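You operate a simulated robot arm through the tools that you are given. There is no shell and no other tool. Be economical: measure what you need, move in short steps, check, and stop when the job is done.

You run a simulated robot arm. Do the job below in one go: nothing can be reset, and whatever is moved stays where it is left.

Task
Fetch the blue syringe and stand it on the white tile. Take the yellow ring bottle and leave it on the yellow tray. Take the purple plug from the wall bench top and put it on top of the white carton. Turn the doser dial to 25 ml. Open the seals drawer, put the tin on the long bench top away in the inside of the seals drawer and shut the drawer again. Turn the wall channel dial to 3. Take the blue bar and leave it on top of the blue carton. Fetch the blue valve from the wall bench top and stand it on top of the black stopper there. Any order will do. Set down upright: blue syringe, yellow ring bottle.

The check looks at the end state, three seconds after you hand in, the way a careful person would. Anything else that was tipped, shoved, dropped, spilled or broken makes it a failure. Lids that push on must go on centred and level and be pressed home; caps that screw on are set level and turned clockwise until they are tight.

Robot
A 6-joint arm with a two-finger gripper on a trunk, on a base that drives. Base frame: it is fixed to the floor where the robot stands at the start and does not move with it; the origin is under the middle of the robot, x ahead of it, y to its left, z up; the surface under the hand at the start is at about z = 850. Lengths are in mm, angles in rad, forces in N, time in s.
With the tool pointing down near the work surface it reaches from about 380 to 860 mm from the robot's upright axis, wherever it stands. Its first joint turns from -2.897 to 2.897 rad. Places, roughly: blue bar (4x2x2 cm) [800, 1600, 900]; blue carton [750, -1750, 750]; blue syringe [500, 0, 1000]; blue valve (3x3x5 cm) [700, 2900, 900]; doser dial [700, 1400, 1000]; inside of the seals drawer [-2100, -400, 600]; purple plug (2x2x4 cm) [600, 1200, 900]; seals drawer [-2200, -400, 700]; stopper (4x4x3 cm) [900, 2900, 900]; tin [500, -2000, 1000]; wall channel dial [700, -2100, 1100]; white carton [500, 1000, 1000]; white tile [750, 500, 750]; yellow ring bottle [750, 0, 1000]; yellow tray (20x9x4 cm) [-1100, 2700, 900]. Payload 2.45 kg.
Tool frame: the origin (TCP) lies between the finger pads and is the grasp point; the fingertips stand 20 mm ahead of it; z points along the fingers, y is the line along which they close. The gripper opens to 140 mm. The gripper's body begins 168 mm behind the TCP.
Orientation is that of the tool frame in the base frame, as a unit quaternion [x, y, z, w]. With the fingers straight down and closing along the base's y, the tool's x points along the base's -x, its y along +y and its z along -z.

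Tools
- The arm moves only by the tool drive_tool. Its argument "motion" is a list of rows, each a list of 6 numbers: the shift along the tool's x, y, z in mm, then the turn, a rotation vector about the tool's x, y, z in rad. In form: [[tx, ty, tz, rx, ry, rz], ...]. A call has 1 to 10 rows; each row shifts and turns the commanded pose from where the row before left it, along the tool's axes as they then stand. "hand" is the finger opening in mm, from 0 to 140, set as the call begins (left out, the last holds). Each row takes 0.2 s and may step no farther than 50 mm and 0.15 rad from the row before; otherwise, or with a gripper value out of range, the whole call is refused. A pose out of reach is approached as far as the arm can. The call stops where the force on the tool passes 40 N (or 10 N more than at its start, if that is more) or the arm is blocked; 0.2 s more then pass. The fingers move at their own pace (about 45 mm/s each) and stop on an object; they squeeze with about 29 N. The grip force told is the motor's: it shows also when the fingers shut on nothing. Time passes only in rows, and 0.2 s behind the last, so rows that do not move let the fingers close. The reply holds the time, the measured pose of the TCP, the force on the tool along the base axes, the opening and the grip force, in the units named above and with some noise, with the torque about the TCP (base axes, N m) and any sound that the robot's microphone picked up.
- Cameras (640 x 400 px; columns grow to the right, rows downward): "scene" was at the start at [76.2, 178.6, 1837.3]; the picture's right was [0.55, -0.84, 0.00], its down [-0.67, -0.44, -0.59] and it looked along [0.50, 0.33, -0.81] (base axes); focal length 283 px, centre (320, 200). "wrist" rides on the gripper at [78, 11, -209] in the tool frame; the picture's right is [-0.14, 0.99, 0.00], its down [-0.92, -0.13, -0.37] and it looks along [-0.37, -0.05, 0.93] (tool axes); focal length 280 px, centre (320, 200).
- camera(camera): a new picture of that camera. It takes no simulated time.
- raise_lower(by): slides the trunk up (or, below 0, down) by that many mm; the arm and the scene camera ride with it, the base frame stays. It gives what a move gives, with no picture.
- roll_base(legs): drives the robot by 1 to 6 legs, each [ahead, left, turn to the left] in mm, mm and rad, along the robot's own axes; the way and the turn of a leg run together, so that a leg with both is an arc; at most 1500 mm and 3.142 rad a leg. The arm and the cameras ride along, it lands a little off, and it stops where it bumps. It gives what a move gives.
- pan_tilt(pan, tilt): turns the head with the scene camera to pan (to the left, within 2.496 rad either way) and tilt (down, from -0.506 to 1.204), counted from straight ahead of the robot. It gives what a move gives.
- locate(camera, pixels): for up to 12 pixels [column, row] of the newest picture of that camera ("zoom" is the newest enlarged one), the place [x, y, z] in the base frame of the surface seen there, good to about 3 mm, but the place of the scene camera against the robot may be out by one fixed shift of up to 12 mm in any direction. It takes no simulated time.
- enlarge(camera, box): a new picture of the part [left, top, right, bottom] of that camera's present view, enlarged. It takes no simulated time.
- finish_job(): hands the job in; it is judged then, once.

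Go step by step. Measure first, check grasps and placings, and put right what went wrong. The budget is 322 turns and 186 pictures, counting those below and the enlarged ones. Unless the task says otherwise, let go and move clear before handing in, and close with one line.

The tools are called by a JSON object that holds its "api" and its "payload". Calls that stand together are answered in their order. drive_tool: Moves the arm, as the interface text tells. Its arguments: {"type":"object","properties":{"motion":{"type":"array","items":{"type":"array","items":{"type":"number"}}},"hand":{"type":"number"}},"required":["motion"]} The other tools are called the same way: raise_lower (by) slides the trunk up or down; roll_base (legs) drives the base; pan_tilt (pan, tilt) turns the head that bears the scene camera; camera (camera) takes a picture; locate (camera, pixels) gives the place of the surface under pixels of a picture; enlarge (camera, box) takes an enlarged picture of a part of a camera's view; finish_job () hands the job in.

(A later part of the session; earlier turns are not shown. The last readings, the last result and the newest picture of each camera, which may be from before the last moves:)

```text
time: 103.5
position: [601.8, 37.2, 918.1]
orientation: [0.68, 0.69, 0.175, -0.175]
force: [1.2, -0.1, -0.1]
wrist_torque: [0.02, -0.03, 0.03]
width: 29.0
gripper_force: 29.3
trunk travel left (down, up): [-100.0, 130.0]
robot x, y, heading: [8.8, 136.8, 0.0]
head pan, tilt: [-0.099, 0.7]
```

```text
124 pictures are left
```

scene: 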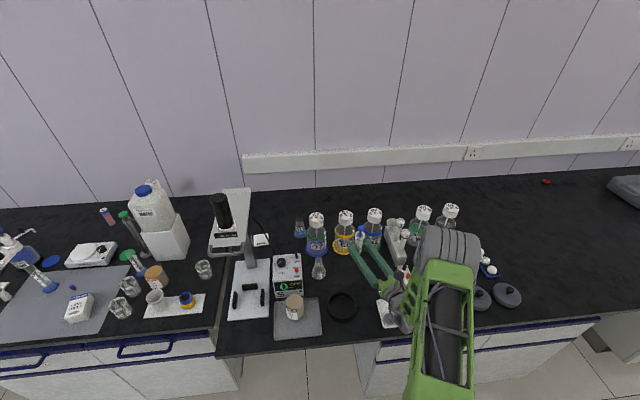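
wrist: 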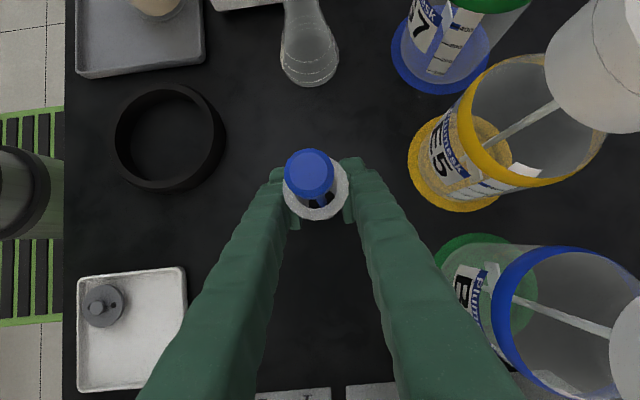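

Gripped at 29.0 mm; the bench-contact reference is TCP z≈918. I'll lift and carry it to the tile the same way as before.

{"api": "drive_tool", "payload": {"motion": [[24, 0, -43.9, 0, 0, 0], [24, 0, -43.9, 0, 0, 0], [24, 0, -43.9, 0, 0, 0], [24, 0, -43.9, 0, 0, 0], [24, 0, -43.9, 0, 0, 0], [0, 43.4, 0, 0, 0, 0], [0, 43.4, 0, 0, 0, 0], [0, 43.4, 0, 0, 0, 0], [0, 43.4, 0, 0, 0, 0], [0, 43.4, 0, 0, 0, 0]]}}

{"api": "drive_tool", "payload": {"motion": [[40, 0, 21.9, 0, 0, 0], [40, 0, 21.9, 0, 0, 0], [40, 0, 21.9, 0, 0, 0], [40, 0, 21.9, 0, 0, 0], [40, 0, 21.9, 0, 0, 0], [40, 0, 21.9, 0, 0, 0], [40, 0, 21.9, 0, 0, 0], [40, 0, 21.9, 0, 0, 0], [32, 0, 17.5, 0, 0, 0]]}}

{"api": "camera", "payload": {"camera": "wrist"}}

```text
time: 105.7
position: [819.4, 40.2, 1166.2]
orientation: [0.68, 0.69, 0.175, -0.177]
force: [0.6, -0.5, -1.5]
wrist_torque: [0.01, 0.08, -0.01]
width: 29.1
gripper_force: 29.0
trunk travel left (down, up): [-100.0, 130.0]
robot x, y, heading: [9.0, 136.2, -0.001]
head pan, tilt: [-0.099, 0.7]
```

```text
time: 107.7
position: [813.3, 442.7, 1167.7]
orientation: [0.68, 0.69, 0.176, -0.175]
force: [0.3, -0.1, -0.4]
wrist_torque: [-0.05, -0.04, -0.02]
width: 28.4
gripper_force: 29.1
trunk travel left (down, up): [-100.0, 130.0]
robot x, y, heading: [11.6, 138.0, -0.001]
head pan, tilt: [-0.099, 0.7]
```

```text
123 pictures are left
```

wrist: 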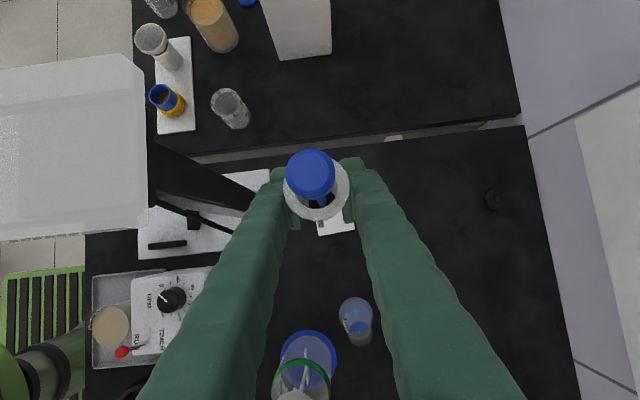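

I'm 5 mm off the tile centre in both directions. I'll correct that and descend to 3 to 5 mm above contact.

{"api": "drive_tool", "payload": {"motion": [[-4.4, 5.5, -2.4, 0, 0, 0], [-22.5, 0, 41.2, 0, 0, 0], [-22.5, 0, 41.2, 0, 0, 0], [-22.5, 0, 41.2, 0, 0, 0], [-22.5, 0, 41.2, 0, 0, 0], [-22.5, 0, 41.2, 0, 0, 0], [0, 0, 0, 0, 0, 0]]}}

{"api": "camera", "payload": {"camera": "wrist"}}

```text
time: 109.3
position: [820.0, 435.1, 933.7]
orientation: [0.68, 0.69, 0.176, -0.175]
force: [0.0, 0.3, -0.9]
wrist_torque: [-0.01, 0.02, -0.02]
width: 28.6
gripper_force: 28.8
trunk travel left (down, up): [-100.0, 130.0]
robot x, y, heading: [10.2, 137.9, 0.0]
head pan, tilt: [-0.099, 0.7]
```

```text
122 pictures are left
```

wrist: 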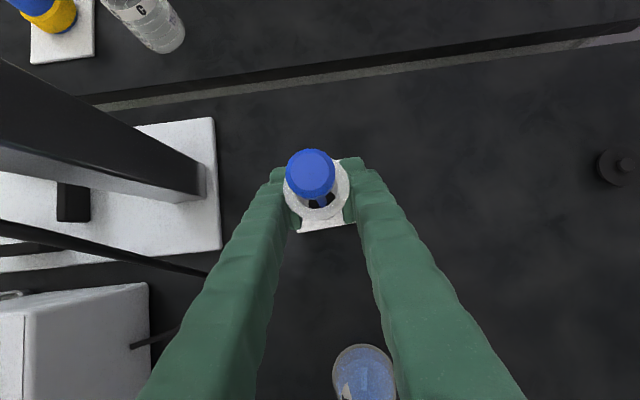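

{"api": "locate", "payload": {"camera": "wrist", "pixels": [[300, 231], [353, 222], [325, 225], [312, 175]]}}

{"api": "drive_tool", "payload": {"motion": [[-1, 0, 1.75, 0, 0, 0], [-1, 0, 1.75, 0, 0, 0], [0, 0, 0, 0, 0, 0]]}}

```text
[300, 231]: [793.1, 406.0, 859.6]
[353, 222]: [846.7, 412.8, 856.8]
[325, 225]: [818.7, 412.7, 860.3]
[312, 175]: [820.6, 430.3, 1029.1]
```

```text
time: 110.1
position: [820.1, 435.7, 930.0]
orientation: [0.68, 0.69, 0.176, -0.174]
force: [-0.3, 0.6, -0.8]
wrist_torque: [-0.03, -0.01, 0.01]
width: 28.3
gripper_force: 29.0
trunk travel left (down, up): [-100.0, 130.0]
robot x, y, heading: [8.1, 137.3, 0.002]
head pan, tilt: [-0.099, 0.7]
```

Before touching down I'll check whether the syringe is still vertical in the grip.

{"api": "enlarge", "payload": {"camera": "wrist", "box": [270, 130, 370, 240]}}

{"api": "pan_tilt", "payload": {"pan": 0.4, "tilt": 0.75}}

{"api": "camera", "payload": {"camera": "scene"}}

```text
3.64 times, centred on (320, 185) of wrist
```

zoom: 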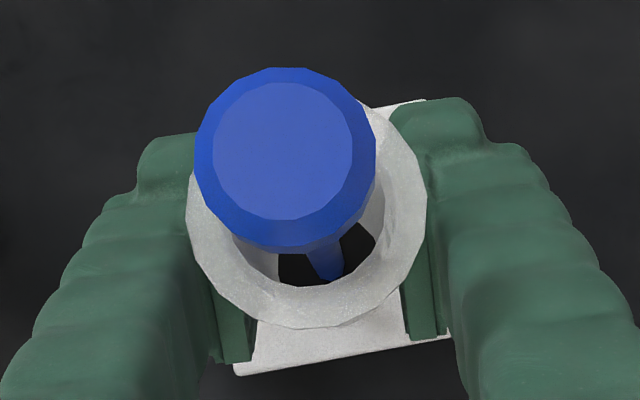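

```text
time: 111.0
position: [819.6, 435.3, 929.6]
orientation: [0.68, 0.69, 0.176, -0.174]
force: [0.0, -0.2, -0.4]
wrist_torque: [-0.01, 0.01, 0.0]
width: 28.6
gripper_force: 29.0
trunk travel left (down, up): [-100.0, 130.0]
robot x, y, heading: [10.5, 137.4, 0.003]
head pan, tilt: [0.4, 0.75]
```

```text
120 pictures are left
```

scene: 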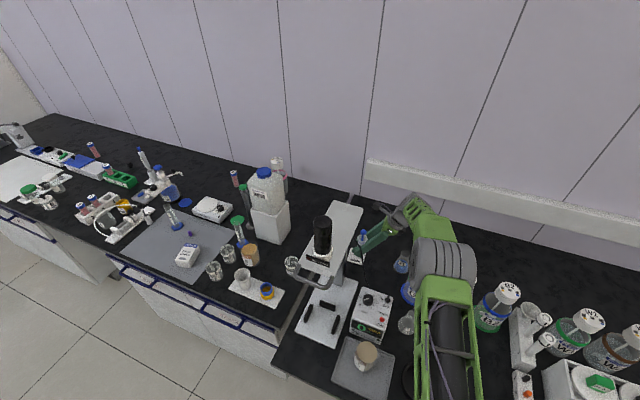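

{"api": "locate", "payload": {"camera": "zoom", "pixels": [[285, 150], [205, 250], [415, 215], [270, 305], [370, 295], [400, 150], [330, 265]]}}

```text
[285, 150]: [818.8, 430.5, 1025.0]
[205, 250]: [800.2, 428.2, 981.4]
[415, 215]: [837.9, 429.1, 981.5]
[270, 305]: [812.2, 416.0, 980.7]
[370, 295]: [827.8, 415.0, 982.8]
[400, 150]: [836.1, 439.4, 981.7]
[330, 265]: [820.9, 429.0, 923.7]
```

The flange is level (all at z≈981.5), so it is vertical, with its axis at about (819,431). I'll shift 5 mm in +y and creep down.

{"api": "drive_tool", "payload": {"motion": [[4.4, 0, 2.4, 0, 0, 0], [-0.5, 0, 0.9, 0, 0, 0], [-0.25, 0, 0.45, 0, 0, 0], [0, 0, 0, 0, 0, 0]]}}

{"api": "drive_tool", "payload": {"motion": [[-0.25, 0, 0.45, 0, 0, 0], [0, 0, 0, 0, 0, 0]]}}

{"api": "drive_tool", "payload": {"motion": [[-0.25, 0, 0.45, 0, 0, 0], [0, 0, 0, 0, 0, 0]]}}

{"api": "drive_tool", "payload": {"motion": [[-0.25, 0, 0.45, 0, 0, 0], [0, 0, 0, 0, 0, 0]]}}

```text
time: 112.0
position: [819.9, 441.1, 929.4]
orientation: [0.68, 0.69, 0.177, -0.174]
force: [0.0, 0.3, -0.7]
wrist_torque: [-0.02, 0.02, -0.02]
width: 28.5
gripper_force: 29.2
trunk travel left (down, up): [-100.0, 130.0]
robot x, y, heading: [10.6, 134.0, 0.003]
head pan, tilt: [0.4, 0.75]
```

```text
time: 112.6
position: [819.8, 440.4, 927.5]
orientation: [0.68, 0.69, 0.176, -0.174]
force: [-0.3, 0.1, -1.0]
wrist_torque: [0.0, 0.03, 0.0]
width: 28.5
gripper_force: 29.0
trunk travel left (down, up): [-100.0, 130.0]
robot x, y, heading: [10.3, 139.3, -0.001]
head pan, tilt: [0.4, 0.75]
```

```text
time: 113.2
position: [819.9, 439.5, 926.2]
orientation: [0.681, 0.69, 0.175, -0.174]
force: [0.4, 0.1, -0.8]
wrist_torque: [0.02, 0.0, 0.02]
width: 28.9
gripper_force: 28.8
trunk travel left (down, up): [-100.0, 130.0]
robot x, y, heading: [11.5, 132.1, 0.002]
head pan, tilt: [0.4, 0.75]
```

```text
time: 113.8
position: [820.0, 441.7, 926.5]
orientation: [0.68, 0.69, 0.176, -0.175]
force: [-0.7, 0.0, 1.8]
wrist_torque: [0.02, -0.02, 0.0]
width: 28.1
gripper_force: 28.8
trunk travel left (down, up): [-100.0, 130.0]
robot x, y, heading: [9.1, 137.3, -0.002]
head pan, tilt: [0.4, 0.75]
```

Light contact, 1.8 N. I'll open slightly to 33 and look.

{"api": "drive_tool", "payload": {"hand": 33, "motion": [[0, 0, 0, 0, 0, 0], [0, 0, 0, 0, 0, 0], [0, 0, 0, 0, 0, 0], [0, 0, 0, 0, 0, 0]]}}

{"api": "enlarge", "payload": {"camera": "wrist", "box": [270, 130, 370, 240]}}

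{"api": "locate", "payload": {"camera": "zoom", "pixels": [[285, 150], [205, 250], [415, 215], [270, 305], [370, 295], [400, 150]]}}

```text
time: 114.8
position: [819.8, 440.8, 926.7]
orientation: [0.68, 0.69, 0.176, -0.175]
force: [-0.5, -0.6, 0.6]
wrist_torque: [0.0, -0.01, -0.02]
width: 33.0
gripper_force: 0.1
trunk travel left (down, up): [-100.0, 130.0]
robot x, y, heading: [8.7, 135.2, 0.001]
head pan, tilt: [0.4, 0.75]
```

```text
3.64 times, centred on (320, 185) of wrist
```

zoom: 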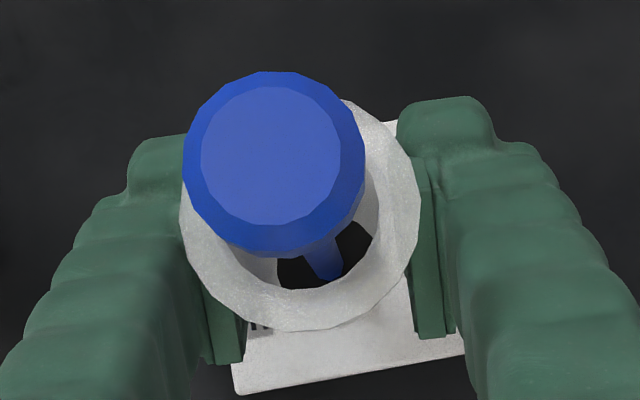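

```text
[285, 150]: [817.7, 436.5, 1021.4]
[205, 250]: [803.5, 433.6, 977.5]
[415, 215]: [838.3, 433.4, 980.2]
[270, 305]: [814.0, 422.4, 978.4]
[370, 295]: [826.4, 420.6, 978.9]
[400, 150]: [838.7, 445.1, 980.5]
```

It shifted by only about 1 mm, less than the finger gap, so it seems to be standing by itself. I'll wait a second and compare.

{"api": "drive_tool", "payload": {"motion": [[0, 0, 0, 0, 0, 0], [0, 0, 0, 0, 0, 0], [0, 0, 0, 0, 0, 0], [0, 0, 0, 0, 0, 0], [0, 0, 0, 0, 0, 0]]}}

{"api": "enlarge", "payload": {"camera": "wrist", "box": [270, 130, 370, 240]}}

```text
time: 116.0
position: [819.2, 439.7, 926.3]
orientation: [0.68, 0.69, 0.176, -0.175]
force: [-0.2, -0.3, 0.0]
wrist_torque: [0.0, 0.01, -0.01]
width: 33.0
gripper_force: 0.1
trunk travel left (down, up): [-100.0, 130.0]
robot x, y, heading: [7.3, 140.4, 0.004]
head pan, tilt: [0.4, 0.75]
```

```text
3.64 times, centred on (320, 185) of wrist
```

zoom: 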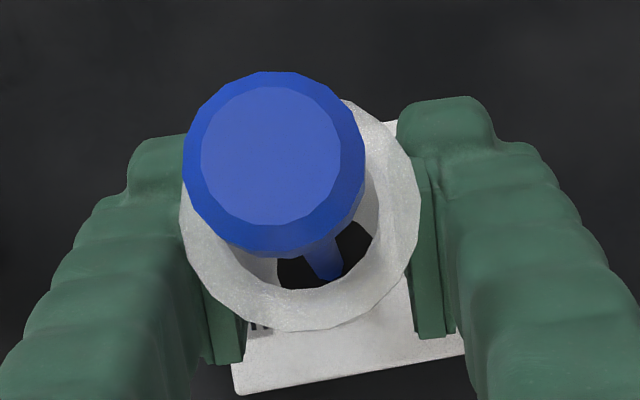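

It's static and clear of both fingers. I'll open wide and withdraw along the approach.

{"api": "drive_tool", "payload": {"hand": 64, "motion": [[0, 0, 0, 0, 0, 0], [0, 0, 0, 0, 0, 0], [0, 0, 0, 0, 0, 0], [0, 0, -20, 0, 0, 0], [0, 0, -40, 0, 0, 0], [0, 0, -40, 0, 0, 0], [0, 0, -45, 0, 0, 0], [0, 0, -45, 0, 0, 0]]}}

{"api": "camera", "payload": {"camera": "wrist"}}

{"api": "enlarge", "payload": {"camera": "scene", "box": [300, 190, 460, 290]}}

```text
time: 117.8
position: [819.2, 351.3, 1093.3]
orientation: [0.681, 0.689, 0.176, -0.174]
force: [0.5, 0.3, -0.1]
wrist_torque: [0.0, -0.02, -0.03]
width: 63.8
gripper_force: 0.1
trunk travel left (down, up): [-100.0, 130.0]
robot x, y, heading: [8.3, 134.4, 0.002]
head pan, tilt: [0.4, 0.75]
```

```text
117 pictures are left
```

wrist: 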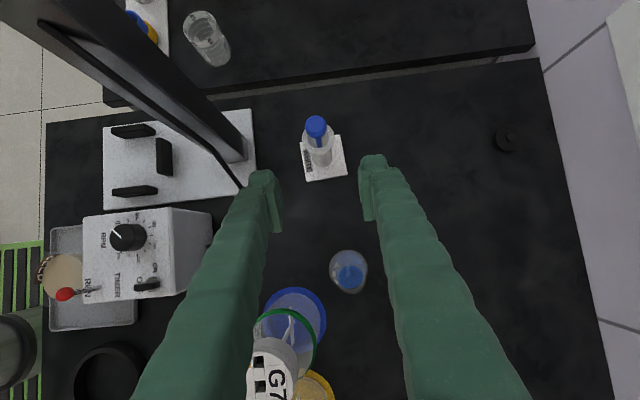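

```text
4.00 times, centred on (380, 240) of scene
```

zoom: 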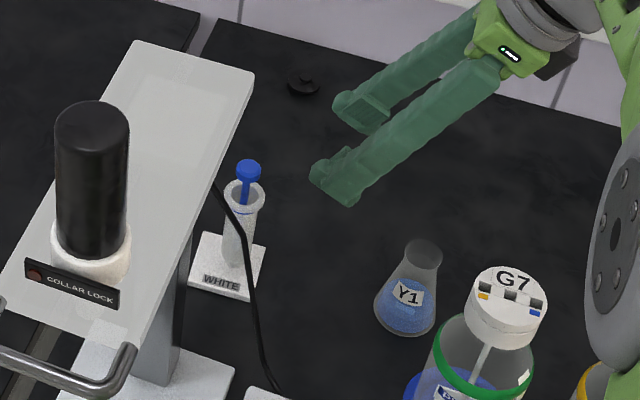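

The syringe stands on the white tile. Next is the E5 bottle: I'll raise, square the hand and go over it.

{"api": "drive_tool", "payload": {"hand": 120, "motion": [[21.6, 0, -39.5, 0, 0, 0], [21.6, 0, -39.5, 0, 0, 0], [0, 0, 0, 0, -0.125, 0], [0, 0, 0, 0, -0.125, 0], [0, 0, 0, 0, -0.125, 0], [0, 0, 0, 0, -0.125, 0], [-48, -11, 0, 0, 0, 0], [-48, -11, 0, 0, 0, 0], [-48, -11, 0, 0, 0, 0], [-48, -11, 0, 0, 0, 0]]}}

{"api": "drive_tool", "payload": {"motion": [[-48, -10, 0, 0, 0, 0], [-48, -10, 0, 0, 0, 0], [0, 0, 0, 0, 0, -0.1475], [0, 0, 0, 0, 0, -0.1475], [0, 0, 0, 0, 0, -0.1475], [0, 0, 0, 0, 0, -0.1475], [0, 0, 0, 0, 0, -0.1475], [0, 0, 0, 0, 0, -0.1475], [0, 0, 0, 0, 0, -0.1475], [0, 0, 0, 0, 0, -0.1475]]}}

{"api": "camera", "payload": {"camera": "wrist"}}

```text
time: 120.0
position: [778.3, 154.1, 1184.3]
orientation: [0.702, 0.712, 0.002, 0.002]
force: [0.2, -0.1, 0.4]
wrist_torque: [0.06, -0.02, 0.01]
width: 120.0
gripper_force: 0.0
trunk travel left (down, up): [-100.0, 130.0]
robot x, y, heading: [10.6, 135.5, -0.001]
head pan, tilt: [0.4, 0.75]
```

```text
time: 122.2
position: [759.1, 60.4, 1181.7]
orientation: [0.186, 0.982, 0.001, 0.002]
force: [0.1, 0.0, -0.5]
wrist_torque: [0.01, 0.01, 0.02]
width: 119.6
gripper_force: 0.1
trunk travel left (down, up): [-100.0, 130.0]
robot x, y, heading: [7.5, 137.2, -0.0]
head pan, tilt: [0.4, 0.75]
```

```text
115 pictures are left
```

wrist: 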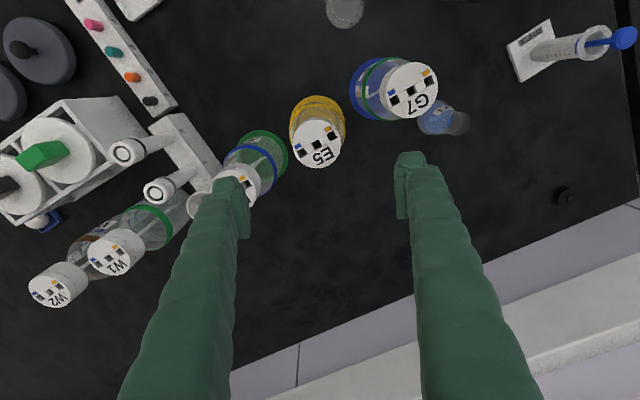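

{"api": "enlarge", "payload": {"camera": "wrist", "box": [260, 80, 380, 180]}}

{"api": "locate", "payload": {"camera": "wrist", "pixels": [[317, 140], [292, 145], [341, 145], [318, 166], [318, 121], [410, 80], [240, 175]]}}

```text
4.00 times, centred on (320, 130) of wrist
```

zoom: 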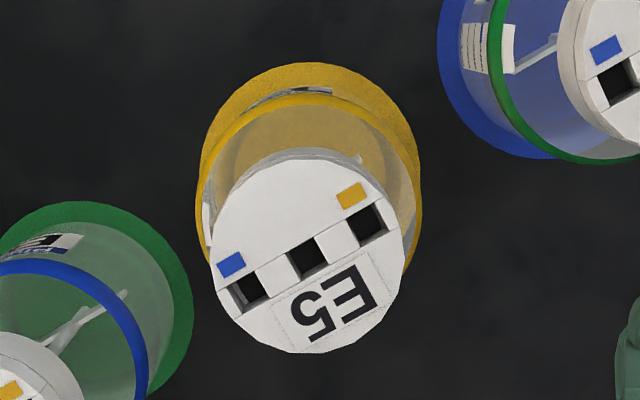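

```text
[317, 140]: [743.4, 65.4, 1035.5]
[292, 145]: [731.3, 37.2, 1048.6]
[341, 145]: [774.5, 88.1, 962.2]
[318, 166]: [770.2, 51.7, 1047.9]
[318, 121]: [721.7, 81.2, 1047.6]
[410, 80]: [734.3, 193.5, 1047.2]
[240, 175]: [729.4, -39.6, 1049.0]
```

The E5 cap is centred at about (746,64) and its top is at 1048. I'll turn the hand to close along x (open space in front and behind), centre, and descend to z 905 on the body below the ring.

{"api": "drive_tool", "payload": {"hand": 130, "motion": [[0, 0, 0, 0, 0, 0.1495], [0, 0, 0, 0, 0, 0.1495], [0, 0, 0, 0, 0, 0.1495], [0, 0, 0, 0, 0, 0.1495], [0, 0, 0, 0, 0, 0.1495], [0, 0, 0, 0, 0, 0.1495], [0, 0, 0, 0, 0, 0.1495], [0, 0, 0, 0, 0, 0.1495], [4, -13, 0, 0, 0, 0], [0, 0, 0, 0, 0, 0]]}}

{"api": "camera", "payload": {"camera": "wrist"}}

```text
time: 124.4
position: [746.8, 64.0, 1182.5]
orientation: [0.708, 0.706, 0.001, 0.001]
force: [0.9, 0.5, -0.4]
wrist_torque: [-0.02, 0.02, 0.02]
width: 130.0
gripper_force: 0.0
trunk travel left (down, up): [-100.0, 130.0]
robot x, y, heading: [11.2, 138.6, 0.001]
head pan, tilt: [0.4, 0.75]
```

```text
113 pictures are left
```

wrist: 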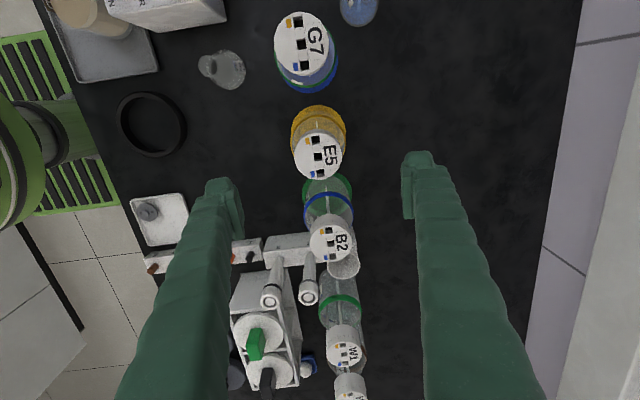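

{"api": "locate", "payload": {"camera": "wrist", "pixels": [[296, 156], [341, 156], [318, 136], [319, 178], [318, 157], [293, 130], [345, 130], [318, 107]]}}

```text
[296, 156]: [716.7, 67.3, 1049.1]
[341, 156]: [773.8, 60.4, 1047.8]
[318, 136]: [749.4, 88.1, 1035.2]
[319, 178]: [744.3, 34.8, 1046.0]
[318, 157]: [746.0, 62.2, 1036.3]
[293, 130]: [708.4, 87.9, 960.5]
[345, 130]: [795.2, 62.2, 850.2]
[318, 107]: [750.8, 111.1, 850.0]
```

The cap centre is (745.5,62.5). I'll descend to z 905.

{"api": "drive_tool", "payload": {"motion": [[-1.5, -1, 50, 0, 0, 0], [0, 0, 49, 0, 0, 0], [0, 0, 49, 0, 0, 0], [0, 0, 49, 0, 0, 0], [0, 0, 40, 0, 0, 0], [0, 0, 39, 0, 0, 0], [0, 0, 0, 0, 0, 0]]}}

```text
time: 126.0
position: [747.0, 62.6, 907.3]
orientation: [0.709, 0.705, 0.002, 0.001]
force: [0.4, -0.1, 0.1]
wrist_torque: [-0.01, 0.02, 0.01]
width: 130.1
gripper_force: 0.1
trunk travel left (down, up): [-100.0, 130.0]
robot x, y, heading: [11.3, 134.8, 0.001]
head pan, tilt: [0.4, 0.75]
```

{"api": "drive_tool", "payload": {"hand": 50, "motion": [[0, 0, 0, 0, 0, 0], [0, 0, 0, 0, 0, 0], [0, 0, 0, 0, 0, 0], [0, 0, 0, 0, 0, 0], [0, 0, 0, 0, 0, 0], [0, 0, 0, 0, 0, 0]]}}

{"api": "camera", "payload": {"camera": "wrist"}}

```text
time: 127.4
position: [745.5, 61.7, 905.6]
orientation: [0.708, 0.706, 0.003, 0.001]
force: [-2.0, -0.1, 2.4]
wrist_torque: [-0.02, 0.33, 0.0]
width: 93.5
gripper_force: 29.0
trunk travel left (down, up): [-100.0, 130.0]
robot x, y, heading: [4.7, 139.7, 0.001]
head pan, tilt: [0.4, 0.75]
```

```text
112 pictures are left
```

wrist: 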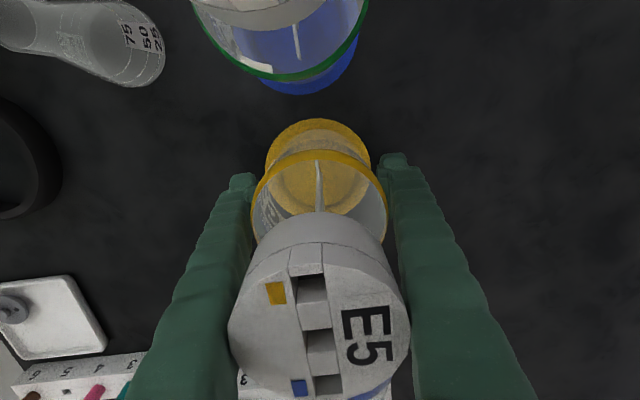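

Closed at 93.5 mm. I'll lift a little and watch whether the whole bottle comes with it.

{"api": "drive_tool", "payload": {"motion": [[0, 0, -10, 0, 0, 0], [0, 0, -20, 0, 0, 0], [0, 0, 0, 0, 0, 0]]}}

{"api": "camera", "payload": {"camera": "wrist"}}

{"api": "enlarge", "payload": {"camera": "scene", "box": [380, 230, 540, 330]}}

```text
time: 128.2
position: [746.2, 63.0, 937.2]
orientation: [0.709, 0.705, 0.002, 0.001]
force: [-0.3, 1.0, -3.5]
wrist_torque: [0.02, -0.01, 0.02]
width: 93.6
gripper_force: 28.9
trunk travel left (down, up): [-100.0, 130.0]
robot x, y, heading: [7.0, 141.7, 0.001]
head pan, tilt: [0.4, 0.75]
```

```text
111 pictures are left
```

wrist: 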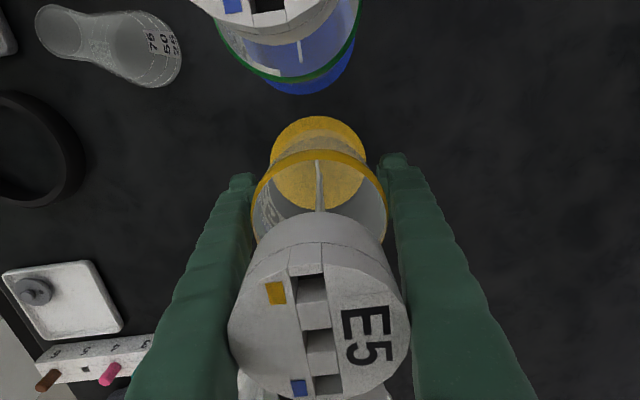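

```text
4.00 times, centred on (460, 280) of scene
```

zoom: 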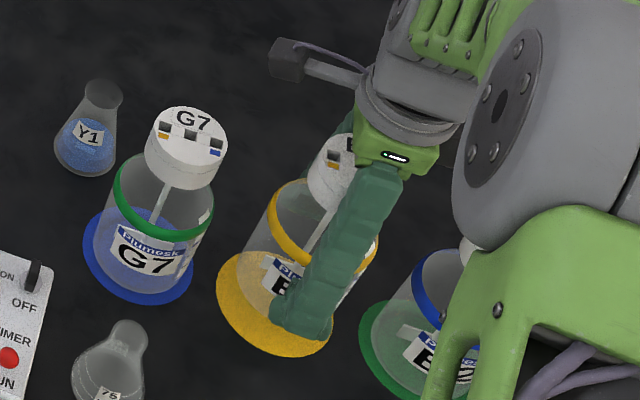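

The bottle comes up alone and the yellow disc stays on the bench as a mat. I'll lift high, back away from the bench and look toward the tray table.

{"api": "drive_tool", "payload": {"motion": [[0, 0, -50, 0, 0, 0], [0, 0, -50, 0, 0, 0], [0, 0, -50, 0, 0, 0], [0, 0, -50, 0, 0, 0], [0, 0, -40, 0, 0, 0]]}}

{"api": "roll_base", "payload": {"legs": [[-350, 0, 0]]}}

{"api": "pan_tilt", "payload": {"pan": 2.0, "tilt": 0.5}}

{"api": "camera", "payload": {"camera": "scene"}}

```text
time: 129.4
position: [745.6, 62.1, 1175.8]
orientation: [0.708, 0.706, 0.001, 0.001]
force: [-0.8, 0.0, -3.3]
wrist_torque: [-0.02, 0.01, 0.03]
width: 93.6
gripper_force: 29.0
trunk travel left (down, up): [-100.0, 130.0]
robot x, y, heading: [7.0, 133.2, 0.003]
head pan, tilt: [0.4, 0.75]
```

```text
time: 131.7
position: [398.5, 62.1, 1175.8]
orientation: [0.708, 0.707, 0.002, 0.001]
force: [-0.1, -0.4, -3.4]
wrist_torque: [-0.02, -0.07, 0.0]
width: 93.5
gripper_force: 28.5
trunk travel left (down, up): [-100.0, 130.0]
robot x, y, heading: [-338.0, 139.0, -0.001]
head pan, tilt: [0.4, 0.75]
```

```text
time: 133.4
position: [399.9, 63.8, 1175.7]
orientation: [0.707, 0.707, 0.003, 0.001]
force: [0.4, 0.1, -2.8]
wrist_torque: [-0.04, -0.01, 0.03]
width: 93.3
gripper_force: 28.9
trunk travel left (down, up): [-100.0, 130.0]
robot x, y, heading: [-336.4, 137.0, 0.006]
head pan, tilt: [2.0, 0.499]
```

```text
109 pictures are left
```

scene: 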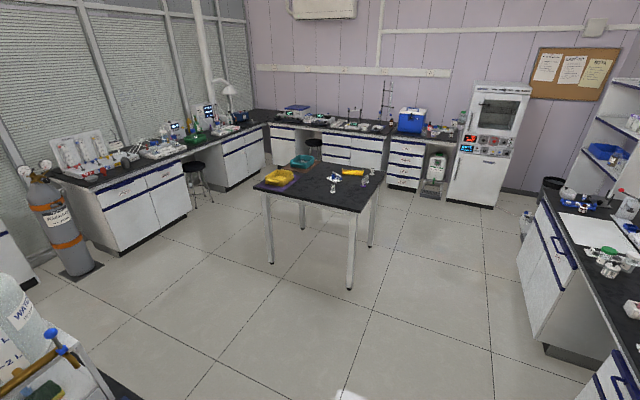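

{"api": "enlarge", "payload": {"camera": "scene", "box": [230, 140, 400, 240]}}

{"api": "locate", "payload": {"camera": "zoom", "pixels": [[185, 138], [160, 145], [215, 125], [90, 165], [450, 235], [470, 260], [570, 160], [400, 85], [200, 90], [240, 90], [140, 160]]}}

```text
3.76 times, centred on (315, 190) of scene
```

zoom: 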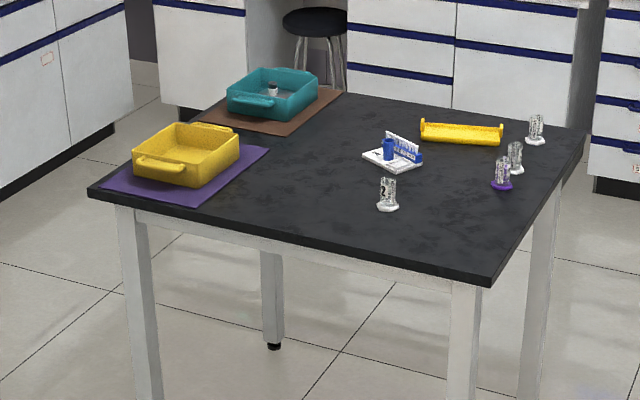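

```text
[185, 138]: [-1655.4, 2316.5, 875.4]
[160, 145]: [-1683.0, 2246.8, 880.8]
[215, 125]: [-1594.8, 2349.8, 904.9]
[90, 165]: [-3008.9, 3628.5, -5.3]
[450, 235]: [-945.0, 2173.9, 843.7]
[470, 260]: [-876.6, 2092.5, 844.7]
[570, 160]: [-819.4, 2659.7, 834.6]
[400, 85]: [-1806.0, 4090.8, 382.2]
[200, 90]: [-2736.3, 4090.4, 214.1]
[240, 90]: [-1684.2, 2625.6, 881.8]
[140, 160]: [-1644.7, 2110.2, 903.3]
```

The low yellow tray at zoom (460,132) matches 20×9×4 cm; the other yellow thing is a bin. I'll measure the tray and retract the arm before driving.

{"api": "locate", "payload": {"camera": "zoom", "pixels": [[460, 133], [425, 125], [500, 130], [460, 143], [388, 195], [393, 155], [500, 175], [515, 155], [535, 130], [490, 275], [585, 135]]}}

{"api": "drive_tool", "payload": {"motion": [[0, -50, 0, 0, 0, 0], [0, -50, 0, 0, 0, 0], [0, -50, 0, 0, 0, 0], [0, -50, 0, 0, 0, 0], [0, -50, 0, 0, 0, 0]]}}

```text
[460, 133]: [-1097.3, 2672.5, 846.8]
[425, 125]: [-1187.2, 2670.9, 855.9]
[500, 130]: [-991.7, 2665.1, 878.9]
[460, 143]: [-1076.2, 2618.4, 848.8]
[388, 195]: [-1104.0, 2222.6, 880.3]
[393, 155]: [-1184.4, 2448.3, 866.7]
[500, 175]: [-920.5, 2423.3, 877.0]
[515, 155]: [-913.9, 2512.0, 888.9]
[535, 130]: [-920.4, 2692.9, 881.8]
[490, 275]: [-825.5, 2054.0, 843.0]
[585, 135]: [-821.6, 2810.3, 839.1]
```

```text
time: 134.6
position: [147.5, 64.0, 1174.3]
orientation: [0.708, 0.706, 0.002, 0.001]
force: [-0.7, -0.1, -3.7]
wrist_torque: [-0.01, -0.05, -0.02]
width: 93.9
gripper_force: 29.3
trunk travel left (down, up): [-100.0, 130.0]
robot x, y, heading: [-340.9, 137.1, 0.006]
head pan, tilt: [2.0, 0.499]
```

The tray spans x −1190 to −990, y≈2620 to 2700. I'll drive left along the aisle and turn to face it.

{"api": "roll_base", "payload": {"legs": [[0, 1300, 0], [0, 1250, 0], [0, 0, 3.13]]}}

{"api": "pan_tilt", "payload": {"pan": 0.1, "tilt": 0.85}}

{"api": "camera", "payload": {"camera": "scene"}}

```text
time: 164.5
position: [-847.9, 2769.2, 1174.9]
orientation: [0.711, -0.704, -0.002, 0.002]
force: [-0.6, 1.0, -2.6]
wrist_torque: [0.04, 0.01, 0.03]
width: 93.4
gripper_force: 28.6
trunk travel left (down, up): [-100.0, 130.0]
robot x, y, heading: [-361.9, 2701.5, -3.131]
head pan, tilt: [2.0, 0.499]
```

```text
time: 166.3
position: [-848.3, 2770.2, 1175.6]
orientation: [0.711, -0.704, -0.002, 0.003]
force: [1.5, -0.1, -3.4]
wrist_torque: [0.03, 0.0, -0.01]
width: 93.6
gripper_force: 28.9
trunk travel left (down, up): [-100.0, 130.0]
robot x, y, heading: [-359.9, 2706.4, -3.126]
head pan, tilt: [0.099, 0.85]
```

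```text
107 pictures are left
```

scene: 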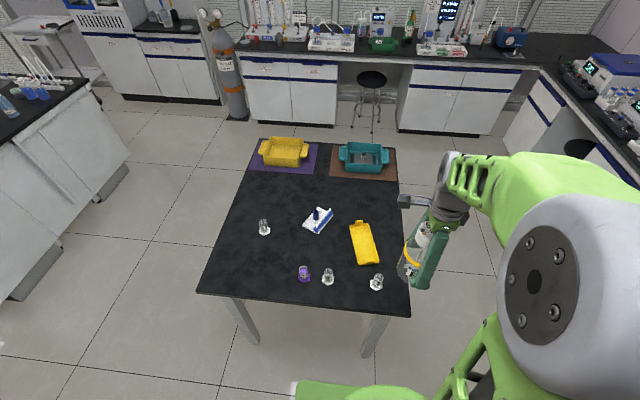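

{"api": "enlarge", "payload": {"camera": "scene", "box": [290, 200, 450, 300]}}

{"api": "locate", "payload": {"camera": "zoom", "pixels": [[295, 170], [265, 90], [300, 90], [275, 260], [350, 255], [278, 105], [340, 245], [240, 100], [350, 325], [320, 180], [260, 170]]}}

```text
4.00 times, centred on (370, 250) of scene
```

zoom: 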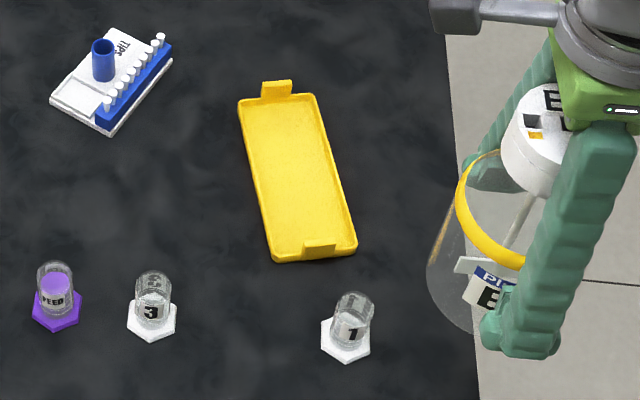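

```text
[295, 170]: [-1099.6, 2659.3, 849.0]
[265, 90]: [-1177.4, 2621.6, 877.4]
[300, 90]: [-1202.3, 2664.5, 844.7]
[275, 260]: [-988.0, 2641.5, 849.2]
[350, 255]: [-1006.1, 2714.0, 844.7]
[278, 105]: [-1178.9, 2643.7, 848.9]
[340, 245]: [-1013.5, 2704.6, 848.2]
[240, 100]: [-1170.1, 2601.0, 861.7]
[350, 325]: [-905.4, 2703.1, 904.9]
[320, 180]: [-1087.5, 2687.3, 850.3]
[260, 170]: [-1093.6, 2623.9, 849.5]
```

The tray floor is at z≈849, centre about (−1093,2656), and its long axis is about 12° off x. I'll carry the bottle over it and measure with the wrist camera.

{"api": "drive_tool", "payload": {"motion": [[19, 41, 0, 0, 0, 0], [19, 41, 0, 0, 0, 0], [19, 41, 0, 0, 0, 0], [19, 41, 0, 0, 0, 0], [19, 41, 0, 0, 0, 0], [19, 40, 0, 0, 0, 0], [0, 0, 0, 0, 0, 0]]}}

{"api": "camera", "payload": {"camera": "wrist"}}

{"api": "camera", "payload": {"camera": "scene"}}

```text
time: 167.9
position: [-1091.6, 2652.2, 1176.0]
orientation: [0.711, -0.703, -0.001, 0.003]
force: [0.2, 0.2, -3.9]
wrist_torque: [-0.01, 0.02, 0.01]
width: 93.5
gripper_force: 28.6
trunk travel left (down, up): [-100.0, 130.0]
robot x, y, heading: [-361.0, 2703.5, -3.128]
head pan, tilt: [0.099, 0.85]
```

```text
105 pictures are left
```

wrist: 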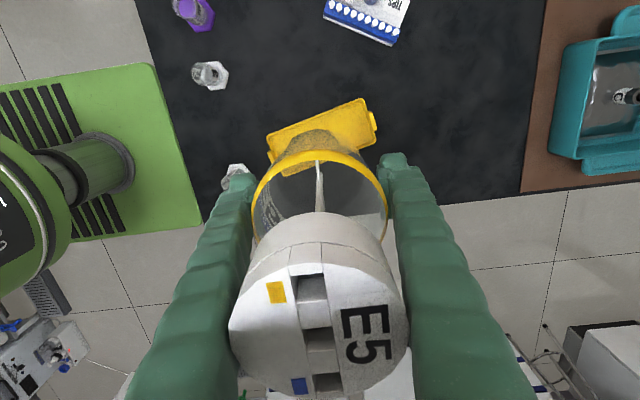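

```text
104 pictures are left
```

scene: 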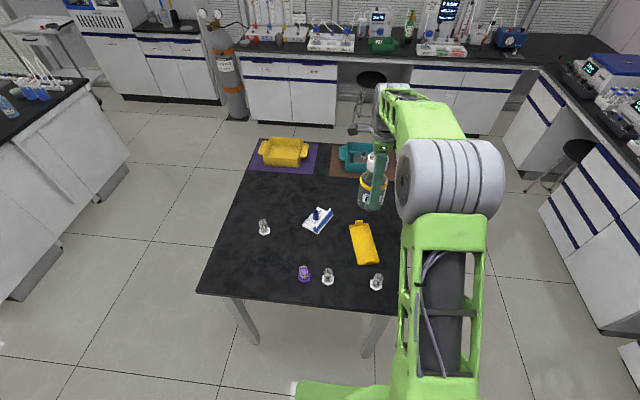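

{"api": "locate", "payload": {"camera": "wrist", "pixels": [[268, 137], [361, 100], [373, 122], [270, 156], [320, 118], [282, 172], [372, 145], [300, 130], [345, 112]]}}

{"api": "enlarge", "payload": {"camera": "wrist", "box": [250, 80, 400, 190]}}

```text
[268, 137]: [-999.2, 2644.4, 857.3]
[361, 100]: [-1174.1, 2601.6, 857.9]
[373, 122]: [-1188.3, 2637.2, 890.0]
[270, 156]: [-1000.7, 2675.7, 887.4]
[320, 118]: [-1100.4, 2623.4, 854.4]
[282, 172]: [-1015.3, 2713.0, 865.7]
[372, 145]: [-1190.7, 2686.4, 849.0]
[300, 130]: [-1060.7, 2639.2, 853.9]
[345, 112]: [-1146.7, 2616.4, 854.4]
```

```text
3.64 times, centred on (325, 135) of wrist
```

zoom: 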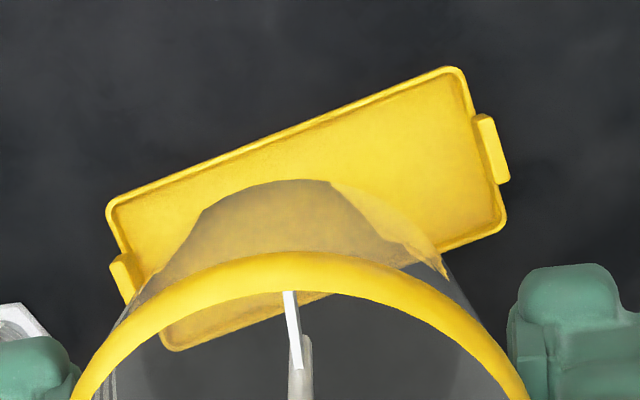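

The tray centre from its handles is (−1094.5,2656.5). I'll centre and descend to just above, then creep to contact.

{"api": "drive_tool", "payload": {"motion": [[-4, 3, 45, 0, 0, 0], [0, 0, 45, 0, 0, 0], [0, 0, 45, 0, 0, 0], [0, 0, 45, 0, 0, 0], [0, 0, 45, 0, 0, 0], [0, 0, 32, 0, 0, 0], [0, 0, 0, 0, 0, 0]]}}

{"api": "drive_tool", "payload": {"motion": [[0, 0, 2, 0, 0, 0], [0, 0, 2, 0, 0, 0], [0, 0, 1, 0, 0, 0], [0, 0, 0, 0, 0, 0]]}}

{"api": "camera", "payload": {"camera": "wrist"}}

```text
time: 169.5
position: [-1095.1, 2657.2, 921.9]
orientation: [0.711, -0.703, -0.003, 0.004]
force: [0.0, 1.9, 24.5]
wrist_torque: [-0.79, -0.68, 0.08]
width: 93.4
gripper_force: 29.2
trunk travel left (down, up): [-100.0, 130.0]
robot x, y, heading: [-358.7, 2701.3, -3.129]
head pan, tilt: [0.099, 0.85]
```

```text
time: 170.4
position: [-1097.4, 2658.7, 917.1]
orientation: [0.711, -0.704, -0.002, 0.004]
force: [4.4, 1.4, 15.7]
wrist_torque: [-0.57, -0.75, 0.18]
width: 93.7
gripper_force: 28.7
trunk travel left (down, up): [-100.0, 130.0]
robot x, y, heading: [-360.4, 2706.0, -3.126]
head pan, tilt: [0.099, 0.85]
stopped in row 4: the force on the tool passed its limit at 40 N (the readings are from after the stop); the commanded pose is now the measured one
```

```text
102 pictures are left
```

wrist: 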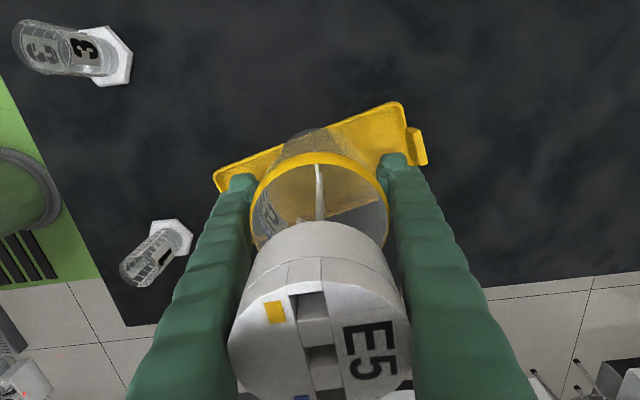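

There was contact earlier than I expected. I'll take a close look at the bottle base against the tray before going on.

{"api": "enlarge", "payload": {"camera": "wrist", "box": [200, 80, 440, 250]}}

{"api": "enlarge", "payload": {"camera": "scene", "box": [320, 190, 420, 290]}}

```text
2.35 times, centred on (320, 165) of wrist
```

zoom: 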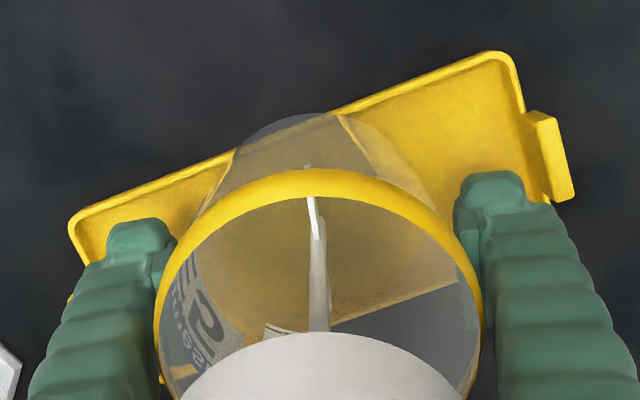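

```text
4.00 times, centred on (370, 240) of scene
```

zoom: 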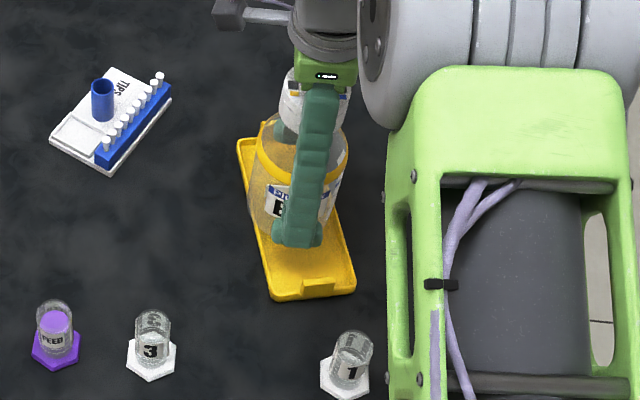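

The bottle is about as wide as the tray, so it is resting on both rims and centred. I'll relieve the press by 3 mm, check, then open.

{"api": "drive_tool", "payload": {"motion": [[0, 0, -1.5, 0, 0, 0], [0, 0, -1, 0, 0, 0], [0, 0, 0, 0, 0, 0]]}}

```text
time: 171.2
position: [-1097.4, 2657.2, 918.8]
orientation: [0.711, -0.703, -0.003, 0.004]
force: [0.6, 2.4, 3.5]
wrist_torque: [-0.15, -0.28, 0.06]
width: 93.6
gripper_force: 29.2
trunk travel left (down, up): [-100.0, 130.0]
robot x, y, heading: [-363.5, 2700.3, -3.131]
head pan, tilt: [0.099, 0.85]
```

{"api": "drive_tool", "payload": {"hand": 100, "motion": [[0, 0, 0, 0, 0, 0], [0, 0, 0, 0, 0, 0], [0, 0, 0, 0, 0, 0], [0, 0, 0, 0, 0, 0]]}}

{"api": "enlarge", "payload": {"camera": "scene", "box": [320, 190, 420, 290]}}

{"api": "enlarge", "payload": {"camera": "wrist", "box": [200, 80, 440, 400]}}

```text
time: 172.2
position: [-1096.6, 2657.7, 918.3]
orientation: [0.711, -0.704, -0.003, 0.004]
force: [-1.9, 1.1, 2.5]
wrist_torque: [-0.08, -0.1, -0.01]
width: 100.9
gripper_force: 1.1
trunk travel left (down, up): [-100.0, 130.0]
robot x, y, heading: [-357.0, 2702.6, -3.13]
head pan, tilt: [0.099, 0.85]
```

```text
4.00 times, centred on (370, 240) of scene
```

zoom: 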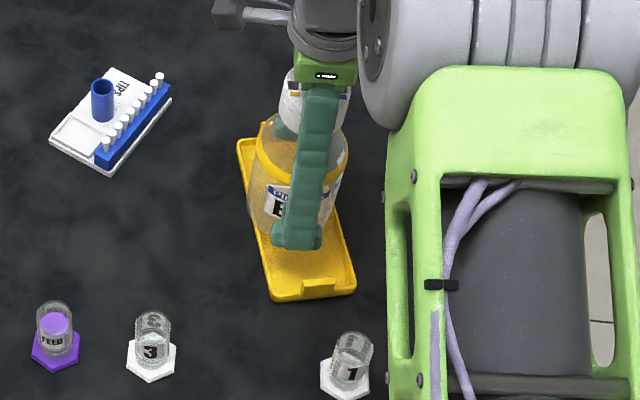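

```text
1.25 times, centred on (320, 240) of wrist
```

zoom: 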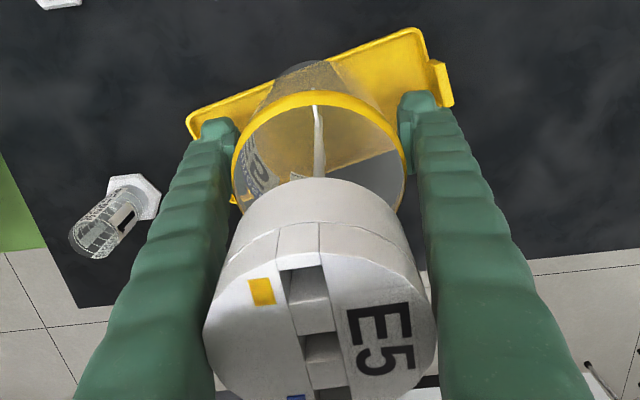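

A small force remains, so the bottle may be touching a finger. I'll open a bit more and compare.

{"api": "drive_tool", "payload": {"hand": 112, "motion": [[0, 0, 0, 0, 0, 0], [0, 0, 0, 0, 0, 0], [0, 0, 0, 0, 0, 0], [0, 0, 0, 0, 0, 0]]}}

{"api": "enlarge", "payload": {"camera": "wrist", "box": [200, 80, 440, 400]}}

```text
time: 173.2
position: [-1098.1, 2656.6, 916.8]
orientation: [0.71, -0.704, -0.003, 0.004]
force: [-0.3, -0.7, 0.0]
wrist_torque: [0.04, -0.02, 0.03]
width: 112.2
gripper_force: 0.1
trunk travel left (down, up): [-100.0, 130.0]
robot x, y, heading: [-360.8, 2701.1, -3.128]
head pan, tilt: [0.099, 0.85]
```

```text
1.25 times, centred on (320, 240) of wrist
```

zoom: 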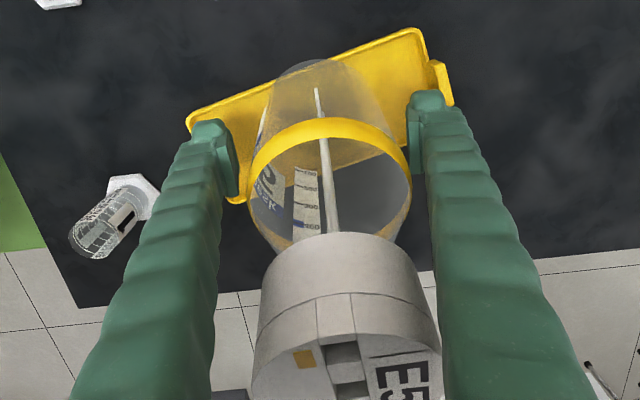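

The bottle has leaned toward +y. No time passes while I look, so I'll check the scene first.

{"api": "enlarge", "payload": {"camera": "scene", "box": [320, 170, 440, 290]}}

{"api": "locate", "payload": {"camera": "zoom", "pixels": [[250, 150], [240, 200], [310, 90], [330, 130]]}}

```text
3.33 times, centred on (380, 230) of scene
```

zoom: 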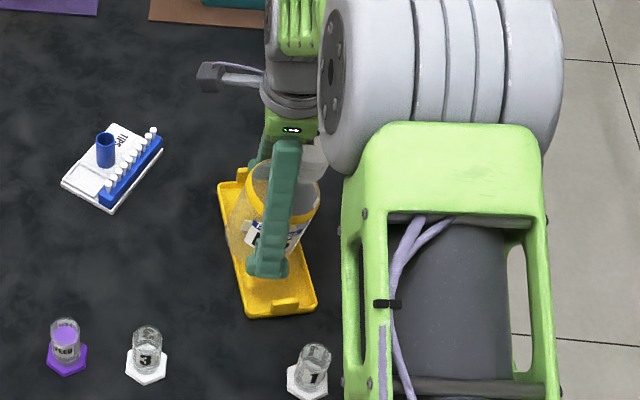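

```text
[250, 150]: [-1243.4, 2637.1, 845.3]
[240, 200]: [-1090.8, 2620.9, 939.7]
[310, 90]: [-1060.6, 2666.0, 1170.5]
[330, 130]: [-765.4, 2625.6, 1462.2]
```

It's tipping toward +y. I'm closing the fingers now to catch it.

{"api": "drive_tool", "payload": {"hand": 60, "motion": [[0, 0, 0, 0, 0, 0], [0, 0, 0, 0, 0, 0], [0, 0, 0, 0, 0, 0]]}}

{"api": "camera", "payload": {"camera": "wrist"}}

{"api": "enlarge", "payload": {"camera": "scene", "box": [320, 170, 440, 290]}}

```text
time: 174.0
position: [-1097.4, 2657.5, 918.6]
orientation: [0.711, -0.703, -0.003, 0.004]
force: [-1.1, 0.6, 3.6]
wrist_torque: [-0.01, 0.0, -0.01]
width: 93.6
gripper_force: 29.0
trunk travel left (down, up): [-100.0, 130.0]
robot x, y, heading: [-360.7, 2702.1, -3.128]
head pan, tilt: [0.099, 0.85]
```

```text
95 pictures are left
```

wrist: 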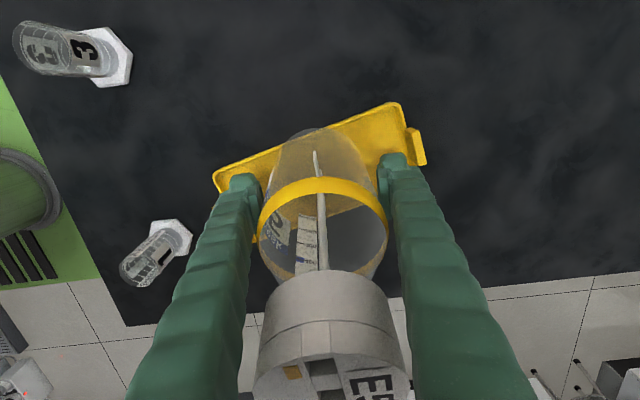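

```text
3.33 times, centred on (380, 230) of scene
```

zoom: 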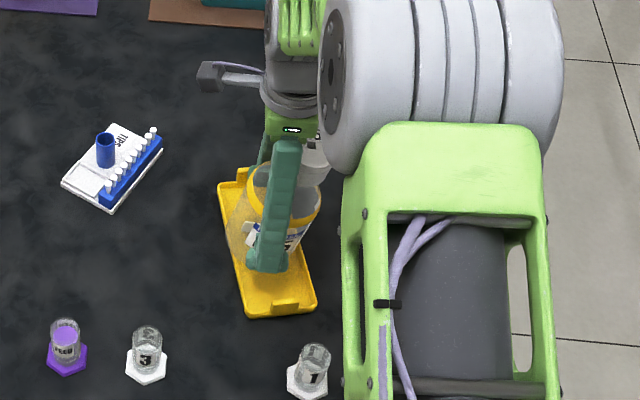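

Caught at 93.6 mm. I'll measure how far it leans.

{"api": "locate", "payload": {"camera": "wrist", "pixels": [[275, 290], [380, 290], [328, 275], [328, 335], [290, 365], [320, 183], [310, 130], [262, 215], [385, 215], [322, 160]]}}

{"api": "enlarge", "payload": {"camera": "wrist", "box": [200, 80, 440, 250]}}

```text
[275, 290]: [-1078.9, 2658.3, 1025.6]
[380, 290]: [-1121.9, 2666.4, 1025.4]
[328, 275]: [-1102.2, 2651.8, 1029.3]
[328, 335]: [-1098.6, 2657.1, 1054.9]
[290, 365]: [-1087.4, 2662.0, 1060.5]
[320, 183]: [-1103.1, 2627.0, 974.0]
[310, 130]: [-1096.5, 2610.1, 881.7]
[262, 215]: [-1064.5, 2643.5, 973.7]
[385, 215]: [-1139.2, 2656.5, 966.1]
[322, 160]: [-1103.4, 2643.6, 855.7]
```

```text
2.35 times, centred on (320, 165) of wrist
```

zoom: 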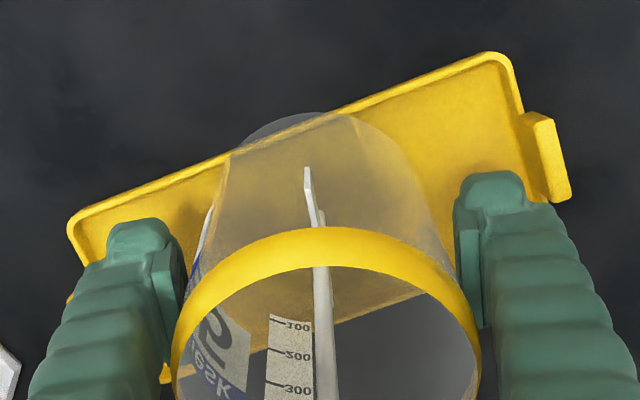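

It leans about 11° in the grip, with one base edge having dropped inside the rim. I'll lift it off, level it with the hand, and measure the tray rims carefully.

{"api": "drive_tool", "payload": {"motion": [[0, 0, -20, 0, 0, 0], [0, 0, -45, 0, 0, 0], [0, 0, -45, 0, 0, 0], [0, 0, -45, 0, 0, 0], [-40, 0, 0, 0, 0, 0], [-40, 0, 0, 0, 0, 0], [0, 0, 0, 0, -0.1, 0], [0, 0, 0, 0, -0.1, 0], [0, 0, 0, 0, 0, 0]]}}

{"api": "camera", "payload": {"camera": "wrist"}}

{"api": "enlarge", "payload": {"camera": "scene", "box": [310, 130, 460, 290]}}

```text
time: 176.0
position: [-1096.7, 2737.2, 1073.1]
orientation: [0.706, -0.701, -0.073, -0.067]
force: [0.4, 0.6, -3.6]
wrist_torque: [0.02, 0.01, 0.04]
width: 93.5
gripper_force: 28.7
trunk travel left (down, up): [-100.0, 130.0]
robot x, y, heading: [-357.7, 2705.3, -3.127]
head pan, tilt: [0.099, 0.85]
```

```text
92 pictures are left
```

wrist: 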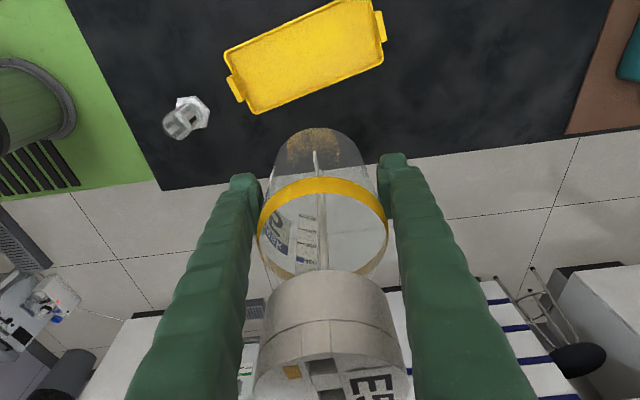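

```text
2.50 times, centred on (385, 210) of scene
```

zoom: 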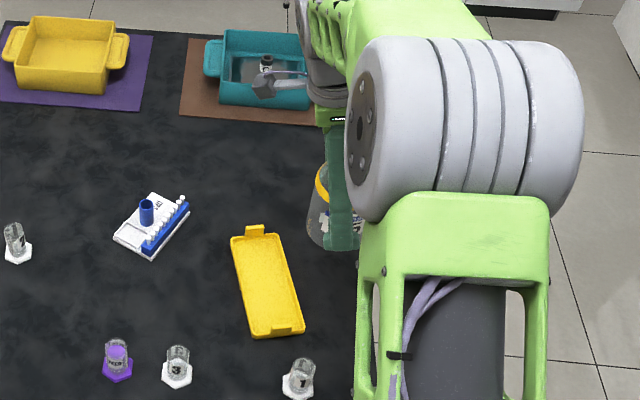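

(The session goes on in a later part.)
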